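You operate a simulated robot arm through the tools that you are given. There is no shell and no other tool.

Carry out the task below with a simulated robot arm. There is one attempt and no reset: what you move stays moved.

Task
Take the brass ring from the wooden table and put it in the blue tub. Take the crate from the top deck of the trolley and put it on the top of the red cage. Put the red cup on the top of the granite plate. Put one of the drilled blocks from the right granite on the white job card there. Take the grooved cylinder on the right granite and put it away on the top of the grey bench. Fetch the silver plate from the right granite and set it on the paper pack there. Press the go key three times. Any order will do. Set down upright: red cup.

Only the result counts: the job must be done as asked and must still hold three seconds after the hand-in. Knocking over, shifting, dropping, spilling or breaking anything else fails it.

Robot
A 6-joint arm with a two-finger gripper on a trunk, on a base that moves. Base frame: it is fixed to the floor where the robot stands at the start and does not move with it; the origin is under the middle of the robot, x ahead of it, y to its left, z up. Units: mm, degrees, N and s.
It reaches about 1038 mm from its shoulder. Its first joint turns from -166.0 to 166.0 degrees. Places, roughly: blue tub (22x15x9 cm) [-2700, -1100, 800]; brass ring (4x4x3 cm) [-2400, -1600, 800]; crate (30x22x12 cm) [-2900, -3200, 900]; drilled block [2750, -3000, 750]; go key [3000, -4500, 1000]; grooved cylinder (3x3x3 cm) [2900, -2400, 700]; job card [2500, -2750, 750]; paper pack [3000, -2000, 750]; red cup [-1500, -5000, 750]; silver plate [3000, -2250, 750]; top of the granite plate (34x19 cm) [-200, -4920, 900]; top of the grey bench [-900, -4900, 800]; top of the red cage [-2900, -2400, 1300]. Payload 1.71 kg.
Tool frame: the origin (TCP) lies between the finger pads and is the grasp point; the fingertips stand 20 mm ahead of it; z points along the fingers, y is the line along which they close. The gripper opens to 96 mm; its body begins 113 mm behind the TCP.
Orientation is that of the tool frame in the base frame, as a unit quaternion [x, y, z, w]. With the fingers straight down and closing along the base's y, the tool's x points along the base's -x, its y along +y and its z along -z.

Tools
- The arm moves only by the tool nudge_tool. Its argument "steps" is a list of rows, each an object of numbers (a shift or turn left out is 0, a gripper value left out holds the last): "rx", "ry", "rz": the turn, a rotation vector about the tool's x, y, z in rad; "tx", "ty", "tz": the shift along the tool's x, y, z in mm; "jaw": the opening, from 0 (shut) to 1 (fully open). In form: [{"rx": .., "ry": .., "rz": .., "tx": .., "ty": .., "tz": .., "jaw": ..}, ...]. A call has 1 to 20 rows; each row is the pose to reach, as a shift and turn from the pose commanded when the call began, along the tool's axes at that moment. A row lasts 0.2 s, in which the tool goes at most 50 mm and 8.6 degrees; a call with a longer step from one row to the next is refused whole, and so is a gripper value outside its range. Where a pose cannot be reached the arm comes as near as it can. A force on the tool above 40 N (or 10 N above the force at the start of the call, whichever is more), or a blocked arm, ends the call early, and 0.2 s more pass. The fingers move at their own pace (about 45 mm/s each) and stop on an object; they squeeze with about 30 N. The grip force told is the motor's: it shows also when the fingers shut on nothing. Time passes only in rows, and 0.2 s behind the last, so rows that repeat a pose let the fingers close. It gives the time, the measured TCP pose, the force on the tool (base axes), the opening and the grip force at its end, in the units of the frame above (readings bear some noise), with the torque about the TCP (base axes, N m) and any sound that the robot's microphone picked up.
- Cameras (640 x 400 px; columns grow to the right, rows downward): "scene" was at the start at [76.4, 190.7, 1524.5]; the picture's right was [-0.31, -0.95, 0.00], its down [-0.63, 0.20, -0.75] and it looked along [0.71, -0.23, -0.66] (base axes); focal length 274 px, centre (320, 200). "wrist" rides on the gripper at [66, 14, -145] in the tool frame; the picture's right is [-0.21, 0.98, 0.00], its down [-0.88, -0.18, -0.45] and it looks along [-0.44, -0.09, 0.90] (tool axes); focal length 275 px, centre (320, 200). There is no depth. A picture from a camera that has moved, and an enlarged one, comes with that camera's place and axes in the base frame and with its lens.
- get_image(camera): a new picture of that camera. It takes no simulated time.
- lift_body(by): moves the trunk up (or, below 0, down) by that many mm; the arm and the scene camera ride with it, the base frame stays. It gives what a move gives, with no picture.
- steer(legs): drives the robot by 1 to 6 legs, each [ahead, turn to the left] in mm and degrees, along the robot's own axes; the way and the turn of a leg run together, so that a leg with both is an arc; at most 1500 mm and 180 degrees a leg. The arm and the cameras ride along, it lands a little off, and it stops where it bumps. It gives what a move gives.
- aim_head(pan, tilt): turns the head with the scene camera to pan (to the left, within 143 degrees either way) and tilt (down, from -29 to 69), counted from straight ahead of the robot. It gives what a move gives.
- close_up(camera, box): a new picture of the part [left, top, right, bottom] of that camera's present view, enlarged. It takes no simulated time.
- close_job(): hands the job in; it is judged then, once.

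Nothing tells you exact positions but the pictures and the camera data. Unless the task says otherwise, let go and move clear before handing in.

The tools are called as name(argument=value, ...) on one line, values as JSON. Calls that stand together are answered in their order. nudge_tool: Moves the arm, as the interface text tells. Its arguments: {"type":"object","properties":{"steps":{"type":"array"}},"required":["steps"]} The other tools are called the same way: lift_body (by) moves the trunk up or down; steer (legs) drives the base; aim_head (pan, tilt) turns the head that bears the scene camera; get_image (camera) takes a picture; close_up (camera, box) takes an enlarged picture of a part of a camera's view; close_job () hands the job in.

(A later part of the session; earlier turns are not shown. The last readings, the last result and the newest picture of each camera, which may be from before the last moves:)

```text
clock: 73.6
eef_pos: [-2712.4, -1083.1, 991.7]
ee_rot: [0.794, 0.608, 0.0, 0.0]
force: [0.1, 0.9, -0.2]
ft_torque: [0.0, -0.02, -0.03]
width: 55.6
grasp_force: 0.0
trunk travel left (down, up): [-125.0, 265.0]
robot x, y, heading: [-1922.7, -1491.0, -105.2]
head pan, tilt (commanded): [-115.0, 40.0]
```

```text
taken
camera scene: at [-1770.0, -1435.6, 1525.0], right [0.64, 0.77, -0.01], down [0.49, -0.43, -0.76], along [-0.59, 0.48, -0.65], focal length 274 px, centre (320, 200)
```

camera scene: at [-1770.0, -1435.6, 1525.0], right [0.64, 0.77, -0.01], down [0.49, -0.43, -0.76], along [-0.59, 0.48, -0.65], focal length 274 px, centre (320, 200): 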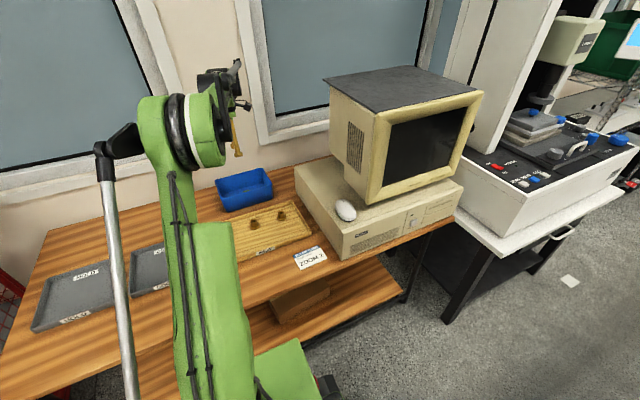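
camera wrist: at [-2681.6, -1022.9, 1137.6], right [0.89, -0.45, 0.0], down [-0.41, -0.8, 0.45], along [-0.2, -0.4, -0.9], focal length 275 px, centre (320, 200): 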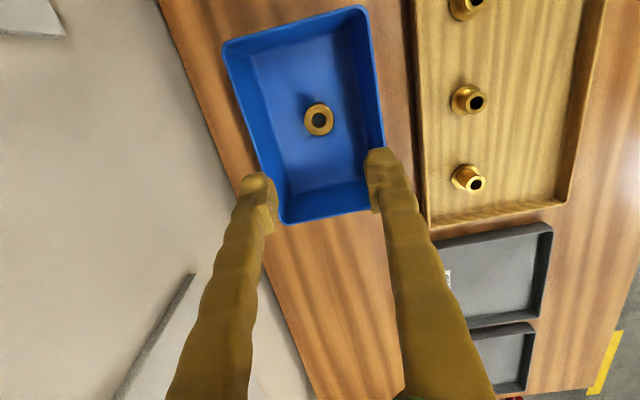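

The ring stands in the tub. Now I'll bring the arm back to the front of the robot before driving on to the cage and trolley.

nudge_tool(steps=[{"tx": -30, "ty": 36}, {"tx": -60, "ty": 72}, {"tx": -90, "ty": 108}, {"tx": -120, "ty": 144}, {"tx": -151, "ty": 180}, {"tx": -181, "ty": 216}, {"tx": -211, "ty": 252}, {"tx": -241, "ty": 288}, {"tx": -271, "ty": 324}, {"tx": -301, "ty": 360}, {"tx": -332, "ty": 396}, {"tx": -362, "ty": 432}, {"tx": -392, "ty": 468}, {"tx": -422, "ty": 504}, {"tx": -452, "ty": 540}, {"tx": -482, "ty": 576}, {"tx": -512, "ty": 612}, {"tx": -542, "ty": 648}, {"tx": -572, "ty": 684}, {"tx": -602, "ty": 720}])

nudge_tool(steps=[{"tx": -30, "ty": 36}, {"tx": -60, "ty": 72}, {"tx": -90, "ty": 108}, {"tx": -120, "ty": 144}])

aim_head(pan=-30, tilt=20)

get_image(camera="scene")

aim_head(pan=10, tilt=30)

get_image(camera="scene")

```text
clock: 77.8
eef_pos: [-2175.0, -1860.0, 991.6]
ee_rot: [0.794, 0.608, 0.001, -0.001]
force: [-0.7, 0.1, 0.1]
ft_torque: [-0.02, -0.04, 0.02]
width: 55.7
grasp_force: 0.1
trunk travel left (down, up): [-125.0, 265.0]
robot x, y, heading: [-1922.0, -1488.0, -104.7]
head pan, tilt (commanded): [-115.0, 40.0]
```

```text
clock: 78.8
eef_pos: [-2066.3, -2009.4, 990.5]
ee_rot: [0.793, 0.609, -0.001, 0.001]
force: [-0.9, 0.2, 0.7]
ft_torque: [-0.1, 0.02, -0.04]
width: 55.7
grasp_force: 0.1
trunk travel left (down, up): [-125.0, 265.0]
robot x, y, heading: [-1924.9, -1490.6, -104.9]
head pan, tilt (commanded): [-115.0, 40.0]
```

```text
clock: 80.4
eef_pos: [-2065.9, -2009.3, 990.8]
ee_rot: [0.794, 0.608, 0.001, -0.001]
force: [0.3, 0.2, -0.7]
ft_torque: [-0.02, 0.01, -0.02]
width: 55.6
grasp_force: 0.1
trunk travel left (down, up): [-125.0, 265.0]
robot x, y, heading: [-1922.4, -1489.3, -105.0]
head pan, tilt (commanded): [-30.0, 20.0]
```

```text
taken
camera scene: at [-1782.7, -1602.6, 1556.5], right [-0.71, 0.71, 0.01], down [0.25, 0.26, -0.93], along [-0.66, -0.66, -0.35], focal length 274 px, centre (320, 200)
```

scene: 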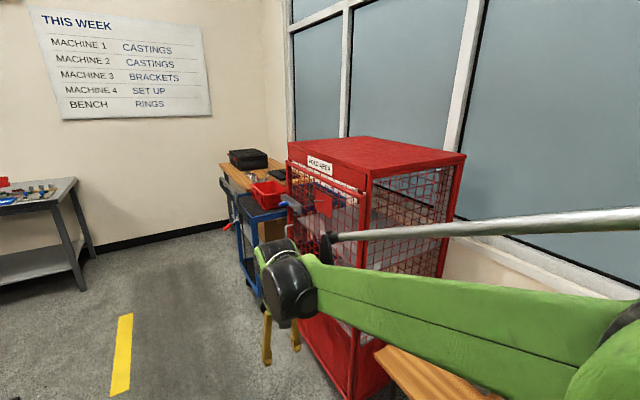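

```text
clock: 81.4
eef_pos: [-2067.3, -2010.3, 990.7]
ee_rot: [0.794, 0.608, 0.002, -0.001]
force: [-0.6, 0.8, 0.3]
ft_torque: [-0.03, 0.0, -0.04]
width: 55.5
grasp_force: 0.0
trunk travel left (down, up): [-125.0, 265.0]
robot x, y, heading: [-1921.1, -1486.3, -104.9]
head pan, tilt (commanded): [10.0, 30.0]
```

```text
taken
camera scene: at [-1724.7, -1626.7, 1540.4], right [-1.0, 0.09, 0.0], down [0.05, 0.51, -0.86], along [-0.07, -0.86, -0.51], focal length 274 px, centre (320, 200)
```

scene: 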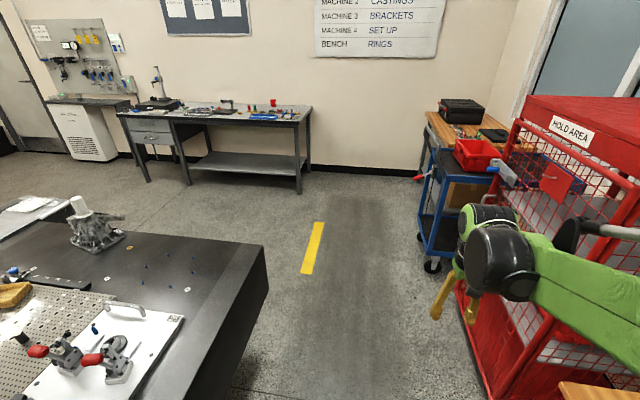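

The crate is the red one on the blue trolley beyond the red HOLD AREA cage, around (-2908,-3261). I'll zoom in to see its shape and the trolley layout.

close_up(camera="scene", box=[400, 80, 560, 180])

close_up(camera="scene", box=[400, 80, 640, 380])

close_up(camera="scene", box=[100, 50, 340, 200])

```text
4.00 times, centred on (480, 130) of scene
camera zoom: at [-1724.7, -1626.7, 1540.4], right [-1.0, 0.09, 0.0], down [0.05, 0.51, -0.86], along [-0.07, -0.86, -0.51], focal length 1098 px, centre (-320, 480)
```

zoom: 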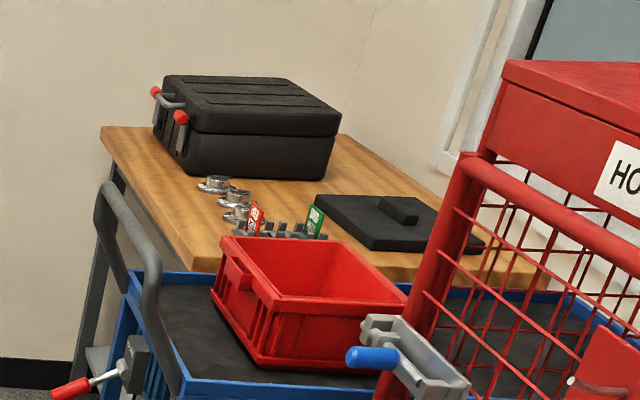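

```text
1.33 times, centred on (520, 230) of scene
camera zoom: at [-1724.7, -1626.7, 1540.4], right [-1.0, 0.09, 0.0], down [0.05, 0.51, -0.86], along [-0.07, -0.86, -0.51], focal length 366 px, centre (53, 160)
```

zoom: 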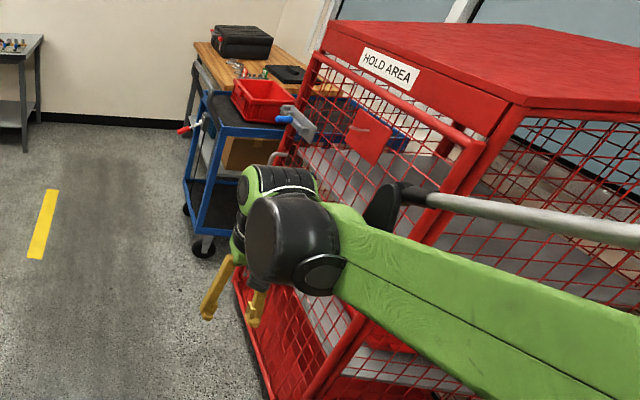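

```text
2.67 times, centred on (220, 125) of scene
camera zoom: at [-1724.7, -1626.7, 1540.4], right [-1.0, 0.09, 0.0], down [0.05, 0.51, -0.86], along [-0.07, -0.86, -0.51], focal length 732 px, centre (587, 400)
```

zoom: 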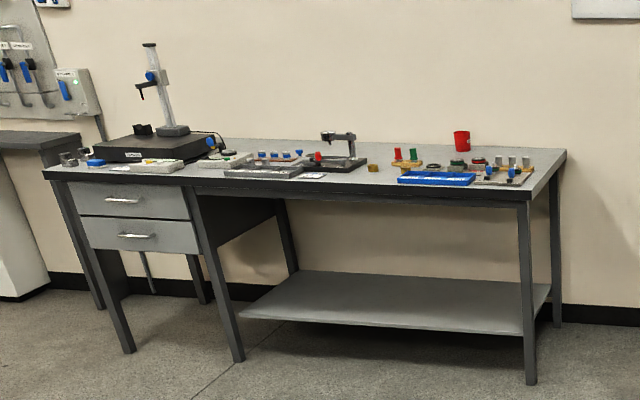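

The red crate is an open euro-container near the front of the trolley deck, and the grey bench with the red cup and black granite plate is visible beyond. I'll drive along the aisle to stand between the cage and the trolley.

steer(legs=[[0, 3], [1450, 0], [0, -3]])

aim_head(pan=-55, tilt=35)

get_image(camera="scene")

aim_head(pan=-110, tilt=25)

get_image(camera="scene")

```text
clock: 92.2
eef_pos: [-2370.5, -3407.5, 990.3]
ee_rot: [0.795, 0.606, 0.001, -0.001]
force: [0.0, -0.2, 0.0]
ft_torque: [0.0, 0.01, -0.02]
width: 55.7
grasp_force: 0.1
trunk travel left (down, up): [-125.0, 265.0]
robot x, y, heading: [-2225.9, -2889.3, -105.2]
head pan, tilt (commanded): [10.0, 30.0]
```

```text
clock: 93.5
eef_pos: [-2367.6, -3394.7, 997.7]
ee_rot: [0.795, 0.607, -0.005, 0.002]
force: [0.1, -0.4, -0.4]
ft_torque: [0.05, -0.01, 0.0]
width: 55.8
grasp_force: 0.1
trunk travel left (down, up): [-125.0, 265.0]
robot x, y, heading: [-2220.7, -2891.4, -105.3]
head pan, tilt (commanded): [-55.0, 35.0]
```

```text
taken
camera scene: at [-2102.3, -2967.8, 1533.1], right [-0.34, 0.94, 0.01], down [0.54, 0.21, -0.81], along [-0.77, -0.27, -0.58], focal length 274 px, centre (320, 200)
```

scene: 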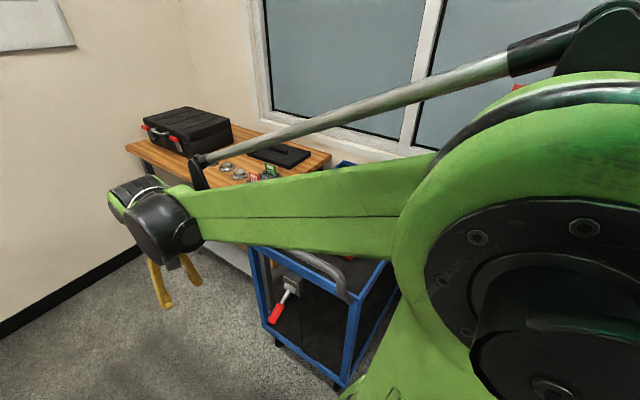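

```text
clock: 94.8
eef_pos: [-2366.8, -3394.9, 997.3]
ee_rot: [0.795, 0.607, -0.005, 0.004]
force: [0.4, 0.5, 0.3]
ft_torque: [0.0, 0.01, -0.01]
width: 55.7
grasp_force: 0.1
trunk travel left (down, up): [-125.0, 265.0]
robot x, y, heading: [-2225.3, -2888.1, -105.2]
head pan, tilt (commanded): [-110.0, 25.0]
```

```text
taken
camera scene: at [-2094.4, -2883.7, 1550.2], right [0.58, 0.82, 0.01], down [0.35, -0.23, -0.91], along [-0.74, 0.53, -0.42], focal length 274 px, centre (320, 200)
```

scene: 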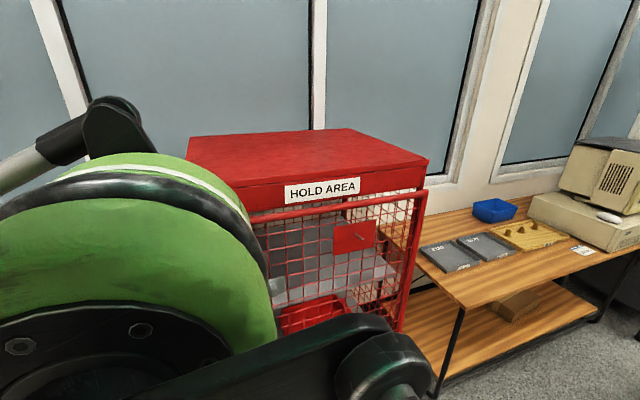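

I'm between the two; the cage top looks flat and empty. I'll swing the arm, high, over the trolley to see the crate with the wrist camera.

nudge_tool(steps=[{"tz": -45}, {"tz": -90}, {"tz": -135}, {"ty": -45, "tz": -149}, {"ty": -92, "tz": -149}, {"ty": -139, "tz": -149}, {"ty": -186, "tz": -149}, {"ty": -233, "tz": -149}, {"ty": -280, "tz": -149}, {"ty": -327, "tz": -149}, {"ty": -374, "tz": -149}, {"ty": -421, "tz": -149}, {"ty": -468, "tz": -149}])

get_image(camera="wrist")

aim_head(pan=-55, tilt=35)

get_image(camera="scene")

```text
clock: 97.5
eef_pos: [-2819.9, -3269.7, 1147.7]
ee_rot: [0.795, 0.606, -0.006, 0.003]
force: [0.8, -0.4, -0.1]
ft_torque: [-0.02, 0.07, 0.0]
width: 55.6
grasp_force: 0.0
trunk travel left (down, up): [-125.0, 265.0]
robot x, y, heading: [-2227.4, -2886.6, -105.2]
head pan, tilt (commanded): [-110.0, 25.0]
```

```text
taken
camera wrist: at [-2788.9, -3208.3, 1292.4], right [0.89, -0.46, 0.0], down [-0.41, -0.79, 0.46], along [-0.21, -0.41, -0.89], focal length 275 px, centre (320, 200)
```

wrist: 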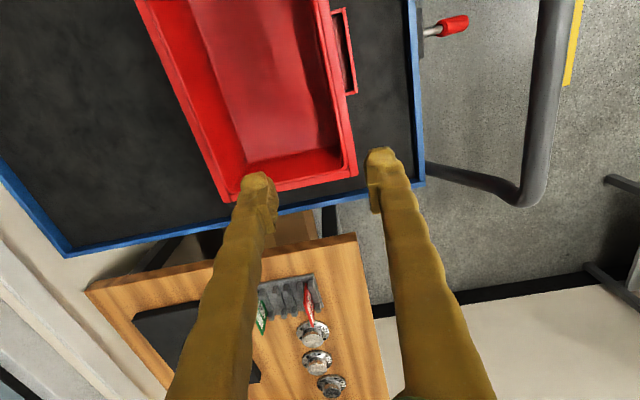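

```text
clock: 98.8
eef_pos: [-2820.2, -3271.1, 1147.1]
ee_rot: [0.795, 0.607, -0.006, 0.005]
force: [-0.1, 0.2, 0.8]
ft_torque: [-0.01, 0.0, -0.02]
width: 55.6
grasp_force: 0.1
trunk travel left (down, up): [-125.0, 265.0]
robot x, y, heading: [-2223.7, -2883.5, -105.5]
head pan, tilt (commanded): [-55.0, 35.0]
```

```text
taken
camera scene: at [-2102.1, -2966.4, 1533.2], right [-0.34, 0.94, 0.01], down [0.54, 0.21, -0.81], along [-0.77, -0.27, -0.58], focal length 274 px, centre (320, 200)
```

scene: 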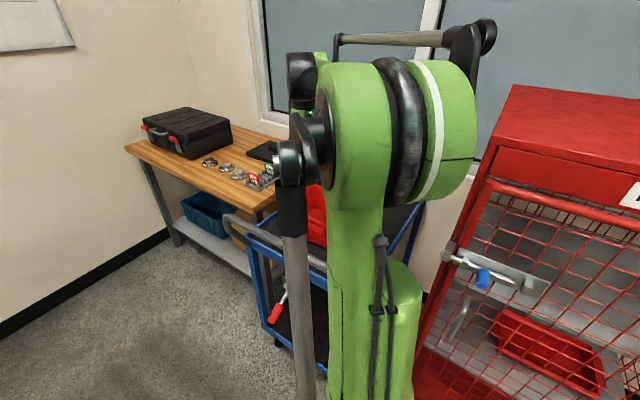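

The crate is empty, with its long side along the aisle direction and a handle frame on the aisle-facing wall. I'll rise for a full view of it.

nudge_tool(steps=[{"tz": -48}, {"tz": -96}, {"tz": -144}, {"tz": -180, "tx": 25}, {"tz": -200, "tx": 60}])

get_image(camera="wrist")

close_up(camera="wrist", box=[120, 0, 440, 200])

```text
clock: 100.0
eef_pos: [-2800.1, -3206.5, 1346.3]
ee_rot: [0.795, 0.607, -0.005, 0.004]
force: [0.7, -0.2, -0.1]
ft_torque: [0.06, 0.0, 0.02]
width: 55.7
grasp_force: 0.0
trunk travel left (down, up): [-125.0, 265.0]
robot x, y, heading: [-2221.1, -2887.2, -105.3]
head pan, tilt (commanded): [-55.0, 35.0]
```

```text
taken
camera wrist: at [-2769.3, -3146.0, 1491.5], right [0.89, -0.46, 0.0], down [-0.41, -0.79, 0.46], along [-0.21, -0.41, -0.89], focal length 275 px, centre (320, 200)
```

wrist: 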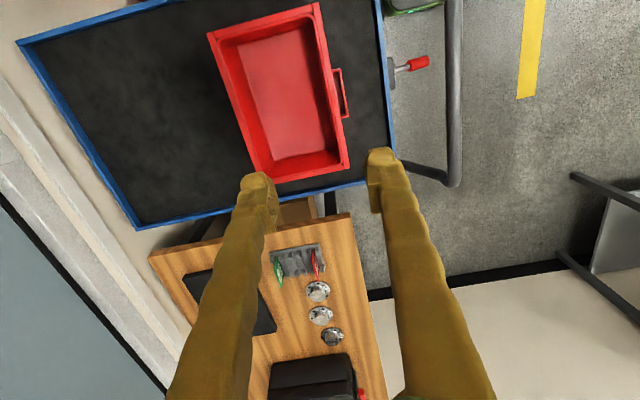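

```text
2.00 times, centred on (280, 100) of wrist
camera zoom: at [-2769.3, -3146.0, 1491.5], right [0.89, -0.46, 0.0], down [-0.41, -0.79, 0.46], along [-0.21, -0.41, -0.89], focal length 551 px, centre (400, 400)
```

zoom: 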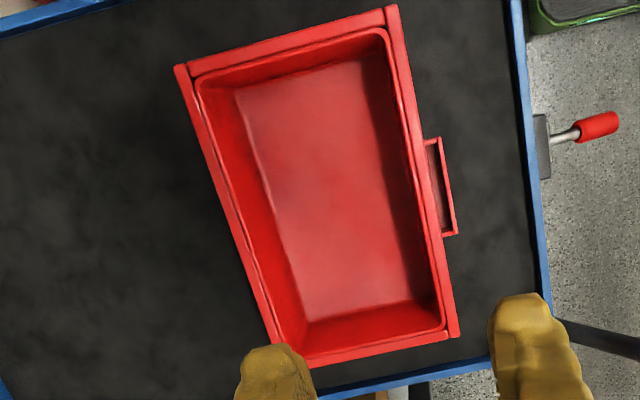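

The crate's far long wall (away from the aisle) is clear of handles and aligned with my fingers' closing direction. Rim height should be around z=905. I'll go above the middle of that wall, about (-2966,-3162), and look again.

nudge_tool(steps=[{"ty": -43, "ry": 0.012}, {"ty": -86, "ry": 0.012}, {"tx": 3, "ty": -129, "ry": 0.012}, {"tx": 3, "ty": -172, "ry": 0.012}, {"tx": 3, "ty": -172, "tz": 46, "ry": 0.012}, {"tx": 3, "ty": -172, "tz": 92, "ry": 0.012}, {"tx": 3, "ty": -172, "tz": 138, "ry": 0.012}, {"tx": 3, "ty": -172, "tz": 184, "ry": 0.012}, {"tx": 3, "ty": -172, "tz": 230, "ry": 0.012}, {"tx": 3, "ty": -172, "tz": 276, "ry": 0.012}, {"tx": 3, "ty": -172, "tz": 316, "ry": 0.012}])

get_image(camera="wrist")

aim_head(pan=-70, tilt=35)

get_image(camera="scene")

```text
clock: 102.4
eef_pos: [-2969.5, -3165.0, 1029.3]
ee_rot: [0.795, 0.607, -0.001, 0.001]
force: [0.1, 1.2, -0.4]
ft_torque: [0.03, 0.02, 0.02]
width: 55.6
grasp_force: 0.0
trunk travel left (down, up): [-125.0, 265.0]
robot x, y, heading: [-2225.2, -2885.8, -105.3]
head pan, tilt (commanded): [-55.0, 35.0]
```

```text
taken
camera wrist: at [-2938.1, -3103.6, 1174.9], right [0.89, -0.46, 0.0], down [-0.41, -0.8, 0.45], along [-0.2, -0.4, -0.9], focal length 275 px, centre (320, 200)
```

wrist: 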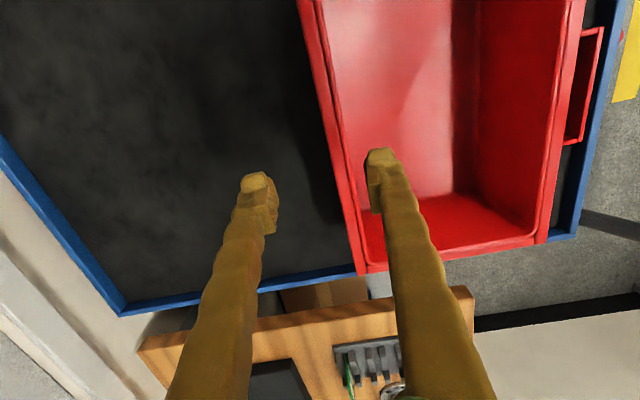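

```text
clock: 103.2
eef_pos: [-2969.3, -3165.3, 1029.0]
ee_rot: [0.794, 0.607, -0.001, 0.001]
force: [0.3, 0.7, 0.1]
ft_torque: [0.02, 0.01, 0.0]
width: 55.7
grasp_force: 0.0
trunk travel left (down, up): [-125.0, 265.0]
robot x, y, heading: [-2223.8, -2889.0, -105.1]
head pan, tilt (commanded): [-70.0, 35.0]
```

```text
taken
camera scene: at [-2107.0, -2944.0, 1533.5], right [-0.08, 1.0, 0.01], down [0.57, 0.06, -0.82], along [-0.81, -0.06, -0.58], focal length 274 px, centre (320, 200)
```

scene: 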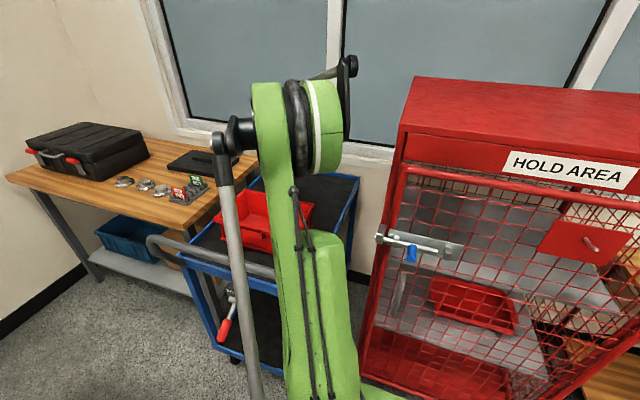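

Triangulating the rim gives z≈943 (deck ≈823). I need about 25 mm more toward the crate to straddle the wall; then I'll descend halfway and check.

nudge_tool(steps=[{"tx": 4, "ty": 12}, {"tx": 8, "ty": 24}, {"tx": 8, "ty": 24, "tz": 30}, {"tx": 8, "ty": 24, "tz": 58}])

get_image(camera="wrist")

close_up(camera="scene", box=[180, 120, 380, 280])

```text
clock: 104.2
eef_pos: [-2942.8, -3162.9, 973.5]
ee_rot: [0.795, 0.607, -0.001, -0.001]
force: [-0.6, 0.2, -0.3]
ft_torque: [-0.02, 0.06, 0.01]
width: 55.8
grasp_force: 0.1
trunk travel left (down, up): [-125.0, 265.0]
robot x, y, heading: [-2224.6, -2887.7, -105.3]
head pan, tilt (commanded): [-70.0, 35.0]
```

```text
taken
camera wrist: at [-2911.5, -3101.9, 1118.0], right [0.89, -0.46, 0.0], down [-0.41, -0.8, 0.45], along [-0.2, -0.4, -0.89], focal length 275 px, centre (320, 200)
```

wrist: 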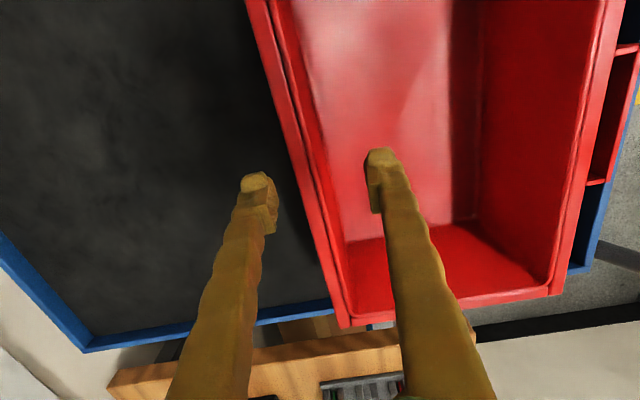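

```text
2.50 times, centred on (280, 200) of scene
camera zoom: at [-2106.4, -2943.9, 1533.4], right [-0.08, 1.0, 0.01], down [0.57, 0.06, -0.82], along [-0.81, -0.06, -0.58], focal length 686 px, centre (420, 200)
```

zoom: 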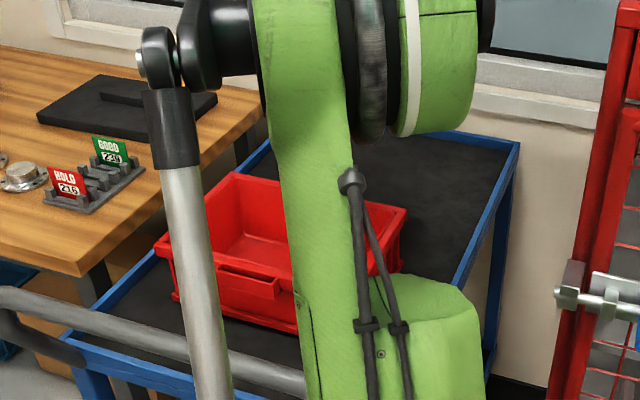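

The fingers straddle the wall, just ~5 mm off centre. I'll correct, descend to get the rim well between the pads, and close.

nudge_tool(steps=[{"ty": -5, "tz": 20}, {"ty": -5, "tz": 40}, {"ty": -5, "tz": 52}])

get_image(camera="wrist")

```text
clock: 105.0
eef_pos: [-2947.0, -3161.5, 920.1]
ee_rot: [0.795, 0.606, 0.0, 0.001]
force: [-0.3, -0.2, 0.2]
ft_torque: [0.03, 0.03, 0.03]
width: 55.7
grasp_force: 0.1
trunk travel left (down, up): [-125.0, 265.0]
robot x, y, heading: [-2223.1, -2885.1, -105.4]
head pan, tilt (commanded): [-70.0, 35.0]
```

```text
taken
camera wrist: at [-2916.7, -3101.2, 1066.1], right [0.89, -0.46, 0.0], down [-0.41, -0.8, 0.45], along [-0.2, -0.4, -0.9], focal length 275 px, centre (320, 200)
```

wrist: 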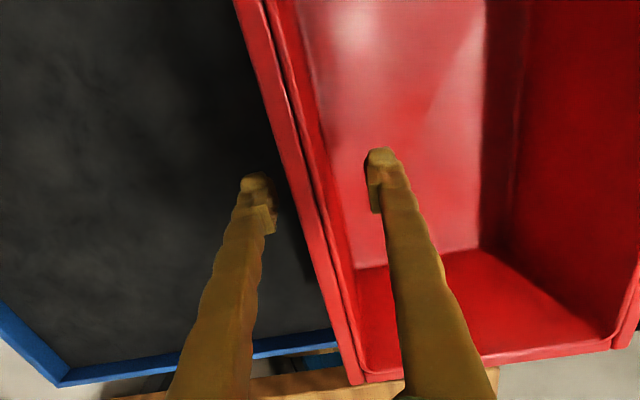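

nudge_tool(steps=[{"tz": 4, "jaw": 0.4}, {"tz": 4, "jaw": 0.2}, {"tz": 4, "jaw": 0}, {"tz": 4, "jaw": 0}, {"tz": 4, "jaw": 0}, {"tz": 4, "jaw": 0}])

get_image(camera="wrist")

```text
clock: 106.4
eef_pos: [-2946.3, -3162.3, 916.6]
ee_rot: [0.795, 0.606, -0.001, 0.001]
force: [-1.2, 1.7, -0.4]
ft_torque: [-0.09, -0.47, 0.22]
width: 14.2
grasp_force: 30.7
trunk travel left (down, up): [-125.0, 265.0]
robot x, y, heading: [-2224.4, -2886.8, -105.3]
head pan, tilt (commanded): [-70.0, 35.0]
```

```text
taken
camera wrist: at [-2916.5, -3101.2, 1062.7], right [0.89, -0.46, 0.0], down [-0.41, -0.8, 0.45], along [-0.2, -0.4, -0.9], focal length 275 px, centre (320, 200)
```

wrist: 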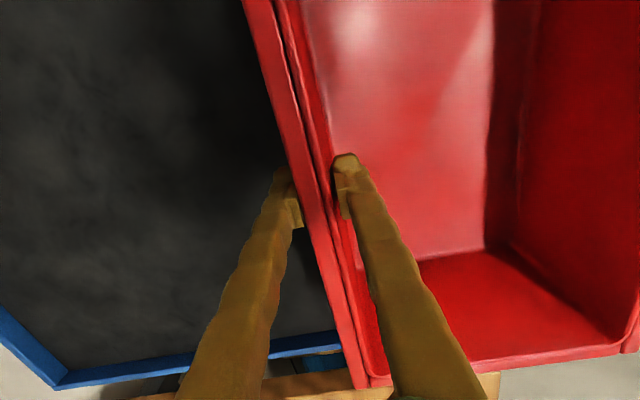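

Gripped on the wall (14 mm). I'll lift a little and check weight and tilt.

nudge_tool(steps=[{"tz": -8}, {"tz": -16}, {"tz": -30}, {"tz": -30}])

get_image(camera="wrist")

close_up(camera="scene", box=[180, 120, 380, 280])

```text
clock: 107.4
eef_pos: [-2948.7, -3161.5, 948.1]
ee_rot: [0.795, 0.607, -0.001, 0.0]
force: [-0.1, 0.5, -5.7]
ft_torque: [0.2, 0.51, 0.09]
width: 13.2
grasp_force: 29.6
trunk travel left (down, up): [-125.0, 265.0]
robot x, y, heading: [-2227.1, -2887.8, -105.2]
head pan, tilt (commanded): [-70.0, 35.0]
```

```text
taken
camera wrist: at [-2917.0, -3101.2, 1093.4], right [0.89, -0.46, 0.0], down [-0.41, -0.8, 0.45], along [-0.2, -0.4, -0.9], focal length 275 px, centre (320, 200)
```

wrist: 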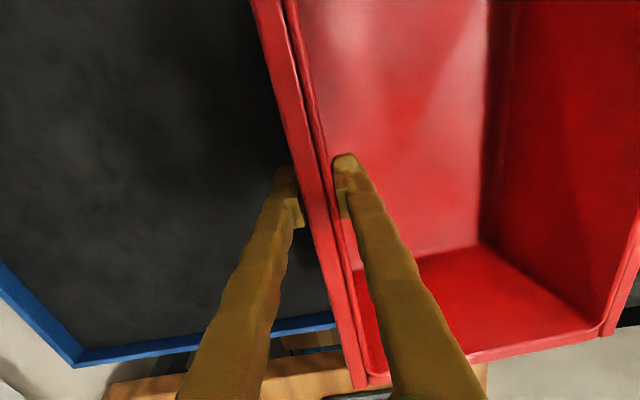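

```text
2.50 times, centred on (280, 200) of scene
camera zoom: at [-2107.3, -2944.1, 1533.5], right [-0.08, 1.0, 0.01], down [0.58, 0.06, -0.82], along [-0.81, -0.06, -0.58], focal length 686 px, centre (420, 200)
```

zoom: 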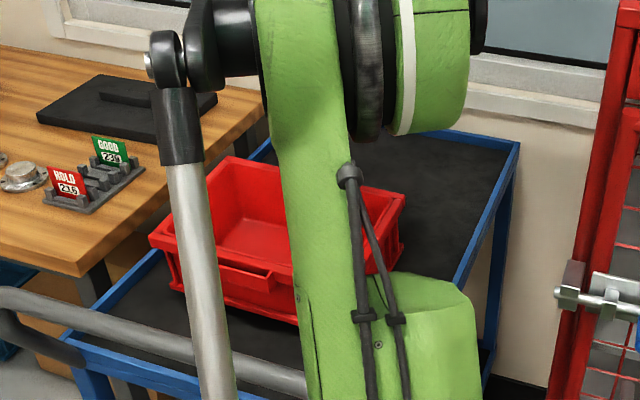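

The crate weighs about 0.6 kg and hangs nearly level. I'll raise it with the trunk first, since that is the smoothest motion.

lift_body(by=255)

get_image(camera="wrist")

get_image(camera="scene")

```text
clock: 110.0
eef_pos: [-2947.8, -3162.0, 1202.6]
ee_rot: [0.795, 0.607, -0.001, 0.0]
force: [-0.2, -0.2, -5.6]
ft_torque: [0.17, 0.5, -0.11]
width: 13.3
grasp_force: 29.9
trunk travel left (down, up): [-380.0, 10.0]
robot x, y, heading: [-2222.5, -2888.0, -105.3]
head pan, tilt (commanded): [-70.0, 35.0]
```

```text
taken
camera wrist: at [-2917.1, -3101.5, 1348.2], right [0.89, -0.46, 0.0], down [-0.41, -0.8, 0.45], along [-0.2, -0.4, -0.9], focal length 275 px, centre (320, 200)
```

wrist: 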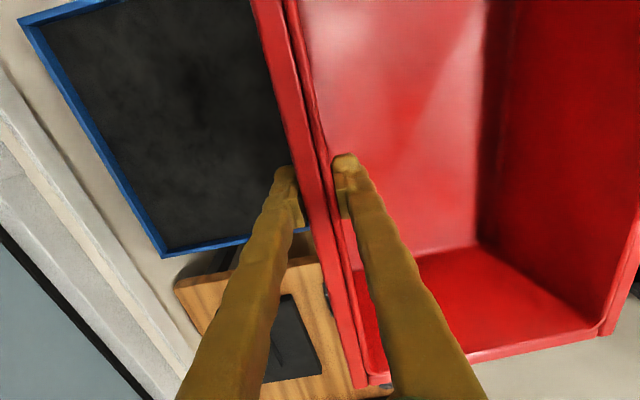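

```text
taken
camera scene: at [-2108.5, -2948.0, 1788.4], right [-0.08, 1.0, 0.01], down [0.58, 0.06, -0.82], along [-0.81, -0.06, -0.58], focal length 274 px, centre (320, 200)
```

scene: 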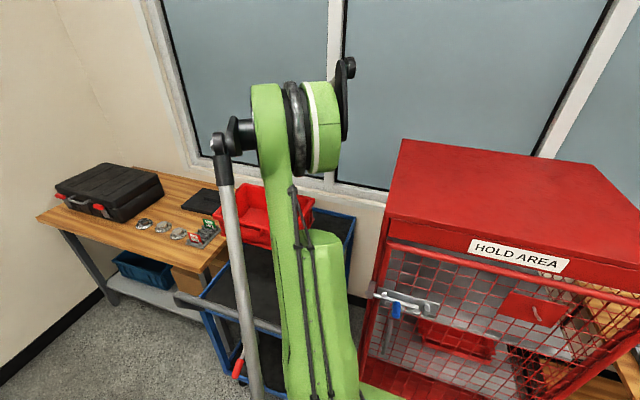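

The cage top is at about z=1296, spanning roughly 590 x 690 mm. I'll raise the crate clear of that level before carrying it across.

nudge_tool(steps=[{"tz": -15}, {"tz": -40}, {"tz": -70}, {"tz": -100}, {"tz": -130}, {"tz": -160}, {"tz": -190}, {"tz": -220}, {"tz": -250}, {"tz": -270}, {"tz": -275}])

get_image(camera="wrist")

get_image(camera="scene")

```text
clock: 112.4
eef_pos: [-2947.5, -3161.3, 1478.1]
ee_rot: [0.794, 0.607, -0.001, 0.0]
force: [1.2, 0.5, -5.5]
ft_torque: [0.2, 0.46, 0.04]
width: 13.2
grasp_force: 30.3
trunk travel left (down, up): [-380.0, 10.0]
robot x, y, heading: [-2222.7, -2888.6, -105.4]
head pan, tilt (commanded): [-70.0, 35.0]
```

```text
taken
camera wrist: at [-2916.0, -3101.9, 1623.4], right [0.89, -0.46, 0.0], down [-0.41, -0.8, 0.45], along [-0.2, -0.4, -0.9], focal length 275 px, centre (320, 200)
```

wrist: 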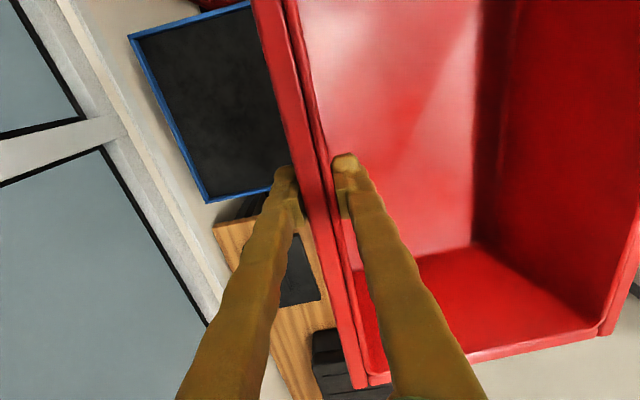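

```text
taken
camera scene: at [-2108.4, -2948.0, 1788.5], right [-0.08, 1.0, 0.01], down [0.58, 0.06, -0.82], along [-0.81, -0.06, -0.58], focal length 274 px, centre (320, 200)
```

scene: 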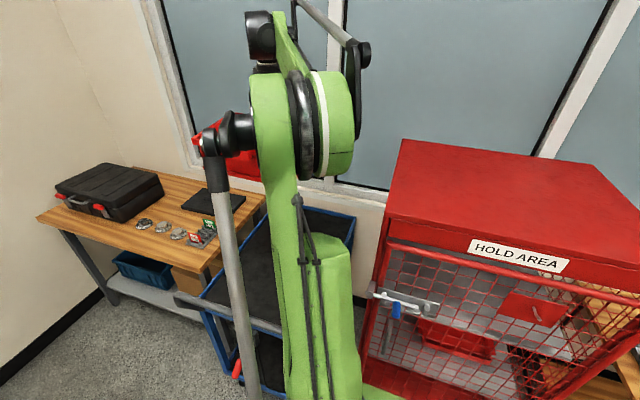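

Height is good (TCP 1478). Now I'll carry the crate sideways over the cage top.

nudge_tool(steps=[{"tx": 15, "ty": -3}, {"tx": 45, "ty": -10}, {"tx": 85, "ty": -19}, {"tx": 125, "ty": -28}, {"tx": 165, "ty": -37}, {"tx": 205, "ty": -46}, {"tx": 245, "ty": -55}, {"tx": 285, "ty": -64}, {"tx": 325, "ty": -73}, {"tx": 365, "ty": -82}, {"tx": 405, "ty": -91}, {"tx": 445, "ty": -100}, {"tx": 485, "ty": -109}, {"tx": 525, "ty": -118}, {"tx": 565, "ty": -127}, {"tx": 605, "ty": -136}, {"tx": 635, "ty": -143}, {"tx": 655, "ty": -147}])

get_image(camera="wrist")

aim_head(pan=-95, tilt=35)

get_image(camera="scene")

```text
clock: 116.2
eef_pos: [-2914.4, -2477.3, 1475.5]
ee_rot: [0.795, 0.606, -0.004, 0.003]
force: [-0.3, -0.3, -6.6]
ft_torque: [0.29, 0.4, 0.07]
width: 13.3
grasp_force: 30.1
trunk travel left (down, up): [-380.0, 10.0]
robot x, y, heading: [-2224.5, -2888.3, -105.2]
head pan, tilt (commanded): [-70.0, 35.0]
```

```text
taken
camera wrist: at [-2882.2, -2416.5, 1620.3], right [0.89, -0.46, 0.0], down [-0.41, -0.79, 0.45], along [-0.21, -0.4, -0.89], focal length 275 px, centre (320, 200)
```

wrist: 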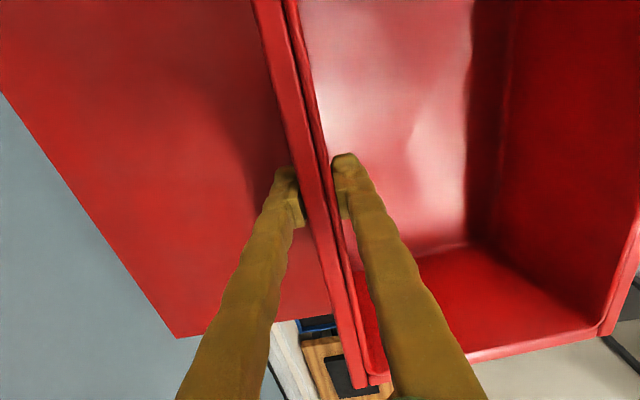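

```text
clock: 117.1
eef_pos: [-2918.0, -2497.4, 1478.1]
ee_rot: [0.795, 0.607, 0.0, -0.001]
force: [-0.5, 0.3, -5.1]
ft_torque: [0.12, 0.55, -0.09]
width: 12.9
grasp_force: 29.8
trunk travel left (down, up): [-380.0, 10.0]
robot x, y, heading: [-2226.2, -2884.9, -105.5]
head pan, tilt (commanded): [-95.0, 35.0]
```

```text
taken
camera scene: at [-2100.2, -2898.1, 1788.9], right [0.35, 0.94, 0.01], down [0.54, -0.19, -0.82], along [-0.77, 0.29, -0.57], focal length 274 px, centre (320, 200)
```

scene: 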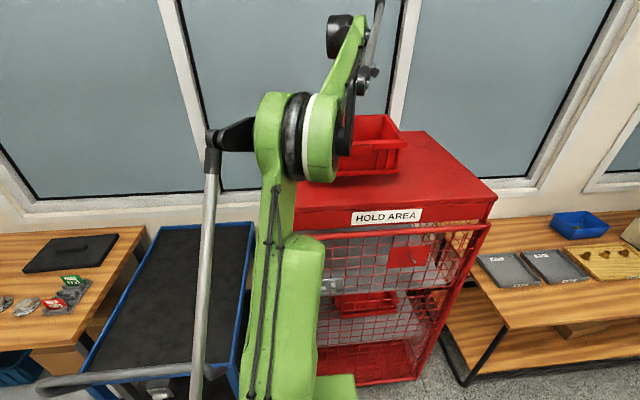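

The crate is over the cage top with margins all round. I'll lower it carefully until it touches.

nudge_tool(steps=[{"tz": 15}, {"tz": 30}, {"tz": 42}, {"tz": 50}, {"tz": 55}])

get_image(camera="wrist")

close_up(camera="scene", box=[270, 90, 510, 250])

```text
clock: 118.3
eef_pos: [-2916.2, -2493.2, 1421.8]
ee_rot: [0.795, 0.606, 0.0, 0.0]
force: [-0.2, -1.5, 0.4]
ft_torque: [-0.3, -0.45, -0.2]
width: 13.9
grasp_force: 30.2
trunk travel left (down, up): [-380.0, 10.0]
robot x, y, heading: [-2225.3, -2888.8, -105.5]
head pan, tilt (commanded): [-95.0, 35.0]
```

```text
taken
camera wrist: at [-2885.5, -2432.5, 1568.4], right [0.89, -0.46, 0.0], down [-0.41, -0.8, 0.45], along [-0.2, -0.4, -0.9], focal length 275 px, centre (320, 200)
```

wrist: 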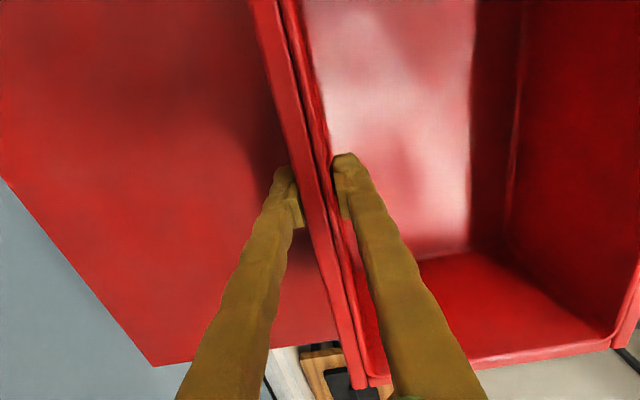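

```text
2.50 times, centred on (390, 170) of scene
camera zoom: at [-2093.3, -2874.5, 1788.4], right [0.35, 0.94, 0.0], down [0.54, -0.2, -0.82], along [-0.77, 0.28, -0.57], focal length 686 px, centre (145, 275)
```

zoom: 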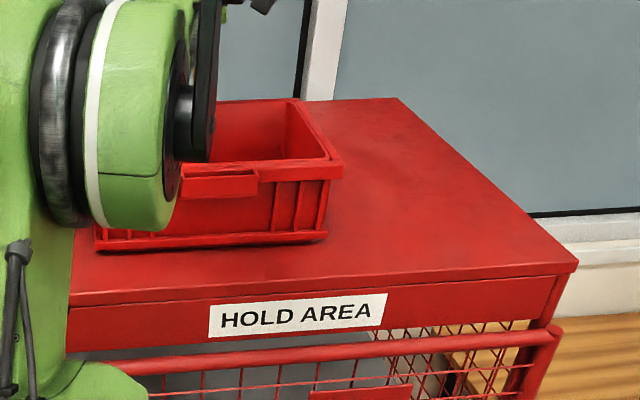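

Contact is showing: the weight has gone off the gripper and the torque reads as it did on the trolley deck. I'll ease down a few more millimetres to be sure the gripped side is seated.

nudge_tool(steps=[{"tz": 2}, {"tz": 4}])

close_up(camera="scene", box=[270, 90, 430, 200])

```text
clock: 118.9
eef_pos: [-2916.2, -2490.1, 1418.3]
ee_rot: [0.794, 0.607, -0.002, 0.001]
force: [-1.0, -0.4, -1.6]
ft_torque: [-0.45, -0.21, 0.22]
width: 13.9
grasp_force: 29.9
trunk travel left (down, up): [-380.0, 10.0]
robot x, y, heading: [-2220.9, -2888.3, -105.2]
head pan, tilt (commanded): [-95.0, 35.0]
```

```text
3.64 times, centred on (350, 145) of scene
camera zoom: at [-2089.1, -2858.7, 1788.0], right [0.35, 0.94, -0.01], down [0.54, -0.21, -0.82], along [-0.77, 0.28, -0.57], focal length 998 px, centre (211, 400)
```

zoom: 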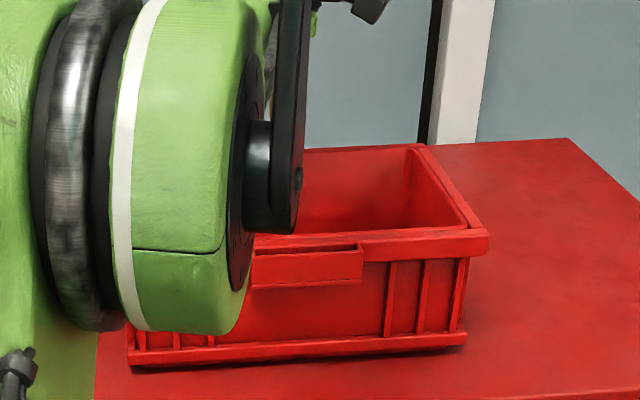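

The crate looks nearly flat; the far side took load first. I'll lower a little more in small steps, watching the force.

nudge_tool(steps=[{"tz": 3}, {"tz": 6}, {"tz": 6}])

get_image(camera="wrist")

close_up(camera="scene", box=[270, 90, 430, 200])

```text
clock: 119.7
eef_pos: [-2914.5, -2487.9, 1413.4]
ee_rot: [0.795, 0.607, -0.002, 0.0]
force: [-6.1, 4.1, 31.7]
ft_torque: [-0.15, -0.57, -0.05]
width: 14.0
grasp_force: 30.4
trunk travel left (down, up): [-380.0, 10.0]
robot x, y, heading: [-2226.6, -2888.3, -105.2]
head pan, tilt (commanded): [-95.0, 35.0]
```

```text
taken
camera wrist: at [-2883.0, -2427.5, 1558.9], right [0.89, -0.46, 0.0], down [-0.41, -0.8, 0.45], along [-0.21, -0.4, -0.89], focal length 275 px, centre (320, 200)
```

wrist: 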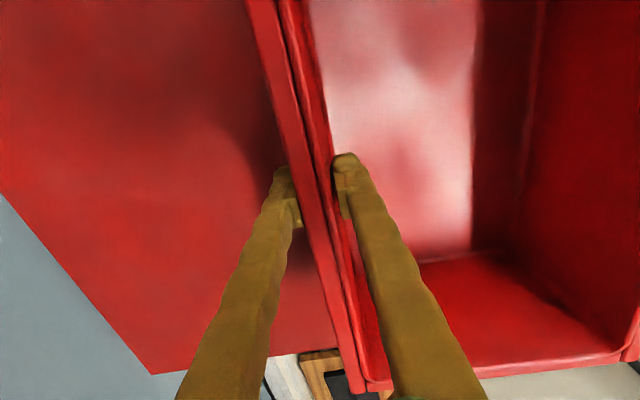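

```text
3.64 times, centred on (350, 145) of scene
camera zoom: at [-2086.8, -2856.8, 1787.9], right [0.35, 0.94, -0.02], down [0.53, -0.21, -0.82], along [-0.77, 0.28, -0.57], focal length 998 px, centre (211, 400)
```

zoom: 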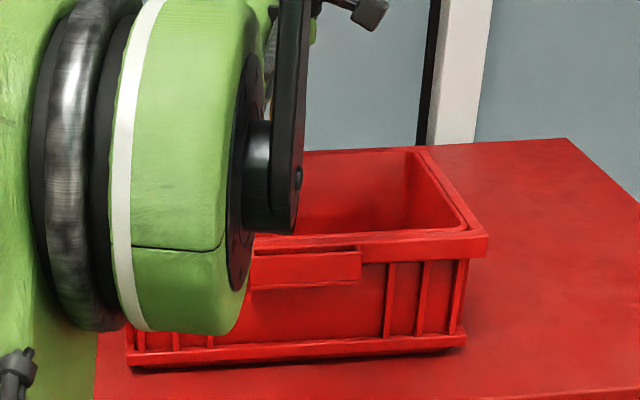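

The crate is fully seated (the force jumped). I'll ease off the pressure, open the fingers and rise straight up.

nudge_tool(steps=[{"tz": -5}, {"tz": -5}, {"tz": -5, "jaw": 0.3}, {"tz": -5, "jaw": 0.5}, {"tz": -5, "jaw": 0.5}, {"tz": -5, "jaw": 0.5}])

get_image(camera="wrist")

```text
clock: 121.1
eef_pos: [-2914.8, -2487.2, 1417.4]
ee_rot: [0.795, 0.606, -0.002, 0.001]
force: [-0.3, -0.3, 0.4]
ft_torque: [0.04, 0.04, 0.01]
width: 48.0
grasp_force: 0.0
trunk travel left (down, up): [-380.0, 10.0]
robot x, y, heading: [-2224.4, -2889.5, -105.2]
head pan, tilt (commanded): [-95.0, 35.0]
```

```text
taken
camera wrist: at [-2884.3, -2426.7, 1562.4], right [0.89, -0.46, 0.0], down [-0.41, -0.8, 0.45], along [-0.2, -0.4, -0.89], focal length 275 px, centre (320, 200)
```

wrist: 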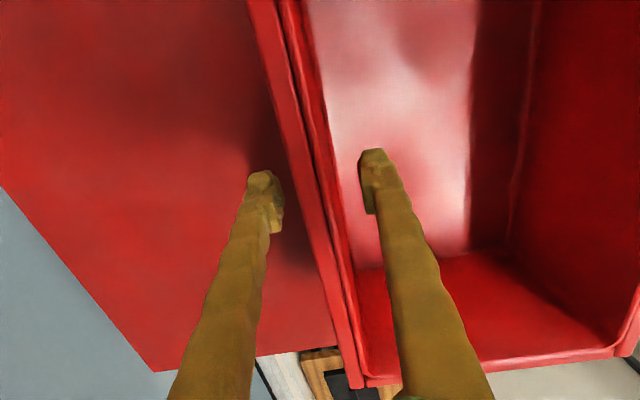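

nudge_tool(steps=[{"tz": -40}, {"tz": -85}, {"tz": -130}, {"tx": -31, "ty": 33, "tz": -140}, {"tx": -62, "ty": 66, "tz": -140}, {"tx": -93, "ty": 99, "tz": -140}, {"tx": -124, "ty": 132, "tz": -140}, {"tx": -155, "ty": 165, "tz": -140}, {"tx": -186, "ty": 198, "tz": -140}, {"tx": -217, "ty": 231, "tz": -140}, {"tx": -248, "ty": 264, "tz": -140}, {"tx": -279, "ty": 297, "tz": -140}, {"tx": -310, "ty": 330, "tz": -140}, {"tx": -341, "ty": 363, "tz": -140}, {"tx": -372, "ty": 396, "tz": -140}, {"tx": -403, "ty": 429, "tz": -140}, {"tx": -434, "ty": 462, "tz": -140}, {"tx": -465, "ty": 495, "tz": -140}, {"tx": -496, "ty": 528, "tz": -140}])

nudge_tool(steps=[{"tx": -31, "ty": 33}, {"tx": -62, "ty": 66}, {"tx": -93, "ty": 99}, {"tx": -124, "ty": 132}, {"tx": -155, "ty": 165}, {"tx": -186, "ty": 198}, {"tx": -217, "ty": 231}, {"tx": -217, "ty": 231, "tz": 45}, {"tx": -217, "ty": 231, "tz": 90}, {"tx": -217, "ty": 231, "tz": 135}, {"tx": -217, "ty": 231, "tz": 180}, {"tx": -217, "ty": 231, "tz": 225}, {"tx": -217, "ty": 231, "tz": 270}])

get_image(camera="scene")

aim_head(pan=45, tilt=25)

get_image(camera="scene")

```text
clock: 125.1
eef_pos: [-2538.3, -3118.8, 1553.4]
ee_rot: [0.796, 0.606, 0.001, -0.001]
force: [0.8, 0.8, 1.1]
ft_torque: [-0.1, 0.03, -0.04]
width: 47.9
grasp_force: 0.1
trunk travel left (down, up): [-380.0, 10.0]
robot x, y, heading: [-2225.5, -2884.6, -105.5]
head pan, tilt (commanded): [-95.0, 35.0]
```

```text
clock: 127.9
eef_pos: [-2371.9, -3376.3, 1287.2]
ee_rot: [0.795, 0.607, -0.001, 0.001]
force: [-0.2, 0.0, 0.2]
ft_torque: [-0.04, 0.0, -0.02]
width: 48.3
grasp_force: 0.1
trunk travel left (down, up): [-380.0, 10.0]
robot x, y, heading: [-2225.3, -2885.4, -105.1]
head pan, tilt (commanded): [-95.0, 35.0]
```

```text
taken
camera scene: at [-2102.5, -2909.4, 1789.0], right [0.35, 0.94, 0.02], down [0.54, -0.19, -0.82], along [-0.77, 0.29, -0.57], focal length 274 px, centre (320, 200)
```

scene: 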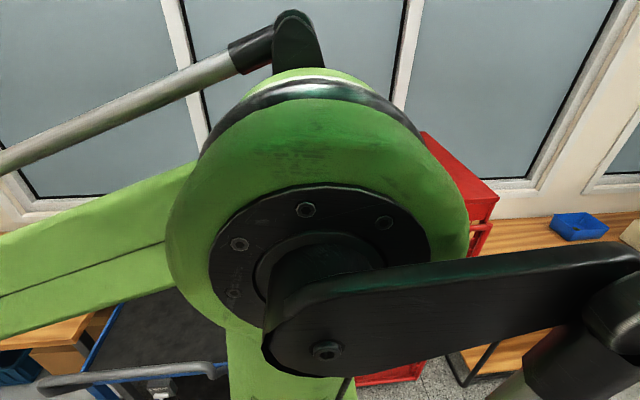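

```text
clock: 130.1
eef_pos: [-2372.3, -3376.4, 1287.6]
ee_rot: [0.795, 0.607, 0.0, 0.001]
force: [-0.1, 0.4, -0.3]
ft_torque: [-0.03, -0.04, 0.01]
width: 48.0
grasp_force: 0.0
trunk travel left (down, up): [-380.0, 10.0]
robot x, y, heading: [-2226.5, -2890.8, -105.5]
head pan, tilt (commanded): [45.0, 25.0]
```

```text
taken
camera scene: at [-1974.5, -3020.8, 1803.7], right [-0.87, -0.5, -0.01], down [-0.21, 0.38, -0.9], along [0.45, -0.78, -0.43], focal length 274 px, centre (320, 200)
```

scene: 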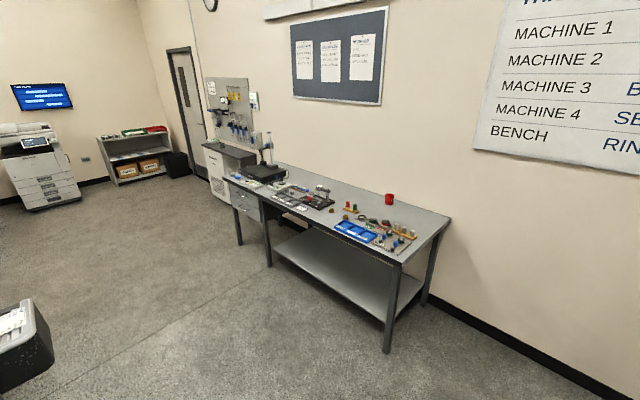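

The crate stands on the cage. The grey bench runs along the far wall with the red cup at its back-right corner, so I'll reach the cup from the bench's right end. First I'll lower the trunk and shift sideways.

lift_body(by=-255)

steer(legs=[[0, 45], [720, 0], [0, -45]])

aim_head(pan=15, tilt=35)

get_image(camera="scene")

aim_head(pan=-125, tilt=15)

get_image(camera="scene")

```text
clock: 132.7
eef_pos: [-2372.0, -3377.0, 1032.6]
ee_rot: [0.795, 0.607, -0.001, 0.0]
force: [0.2, -0.7, -0.1]
ft_torque: [0.02, 0.0, -0.04]
width: 48.1
grasp_force: 0.0
trunk travel left (down, up): [-125.0, 265.0]
robot x, y, heading: [-2226.6, -2888.1, -105.4]
head pan, tilt (commanded): [45.0, 25.0]
```

```text
clock: 144.2
eef_pos: [-2029.6, -4003.9, 1031.7]
ee_rot: [0.802, 0.598, 0.0, 0.0]
force: [-0.4, -0.2, 0.1]
ft_torque: [-0.02, 0.01, 0.0]
width: 47.9
grasp_force: 0.1
trunk travel left (down, up): [-125.0, 265.0]
robot x, y, heading: [-1871.0, -3513.5, -106.6]
head pan, tilt (commanded): [45.0, 25.0]
```

```text
clock: 145.1
eef_pos: [-2023.4, -3982.5, 1042.1]
ee_rot: [0.802, 0.598, -0.008, 0.006]
force: [0.5, -0.7, 0.3]
ft_torque: [-0.08, 0.02, -0.01]
width: 48.0
grasp_force: 0.2
trunk travel left (down, up): [-125.0, 265.0]
robot x, y, heading: [-1868.6, -3516.4, -106.6]
head pan, tilt (commanded): [15.0, 35.0]
```

```text
taken
camera scene: at [-1664.2, -3644.7, 1533.4], right [-1.0, 0.02, 0.0], down [0.02, 0.58, -0.82], along [-0.02, -0.82, -0.58], focal length 274 px, centre (320, 200)
```

scene: 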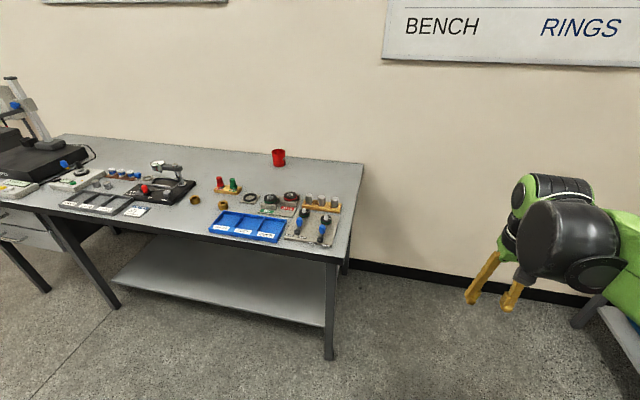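

```text
clock: 147.3
eef_pos: [-2025.0, -3988.1, 1038.0]
ee_rot: [0.801, 0.598, -0.006, 0.005]
force: [0.1, 0.0, -0.1]
ft_torque: [-0.01, -0.02, 0.01]
width: 48.0
grasp_force: 0.2
trunk travel left (down, up): [-125.0, 265.0]
robot x, y, heading: [-1871.4, -3514.0, -106.5]
head pan, tilt (commanded): [-125.0, 15.0]
```

```text
taken
camera scene: at [-1724.6, -3498.4, 1566.8], right [0.78, 0.62, 0.01], down [0.17, -0.19, -0.97], along [-0.6, 0.76, -0.25], focal length 274 px, centre (320, 200)
```

scene: 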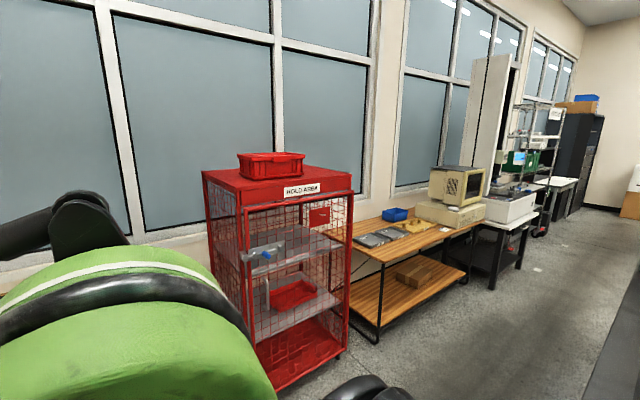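

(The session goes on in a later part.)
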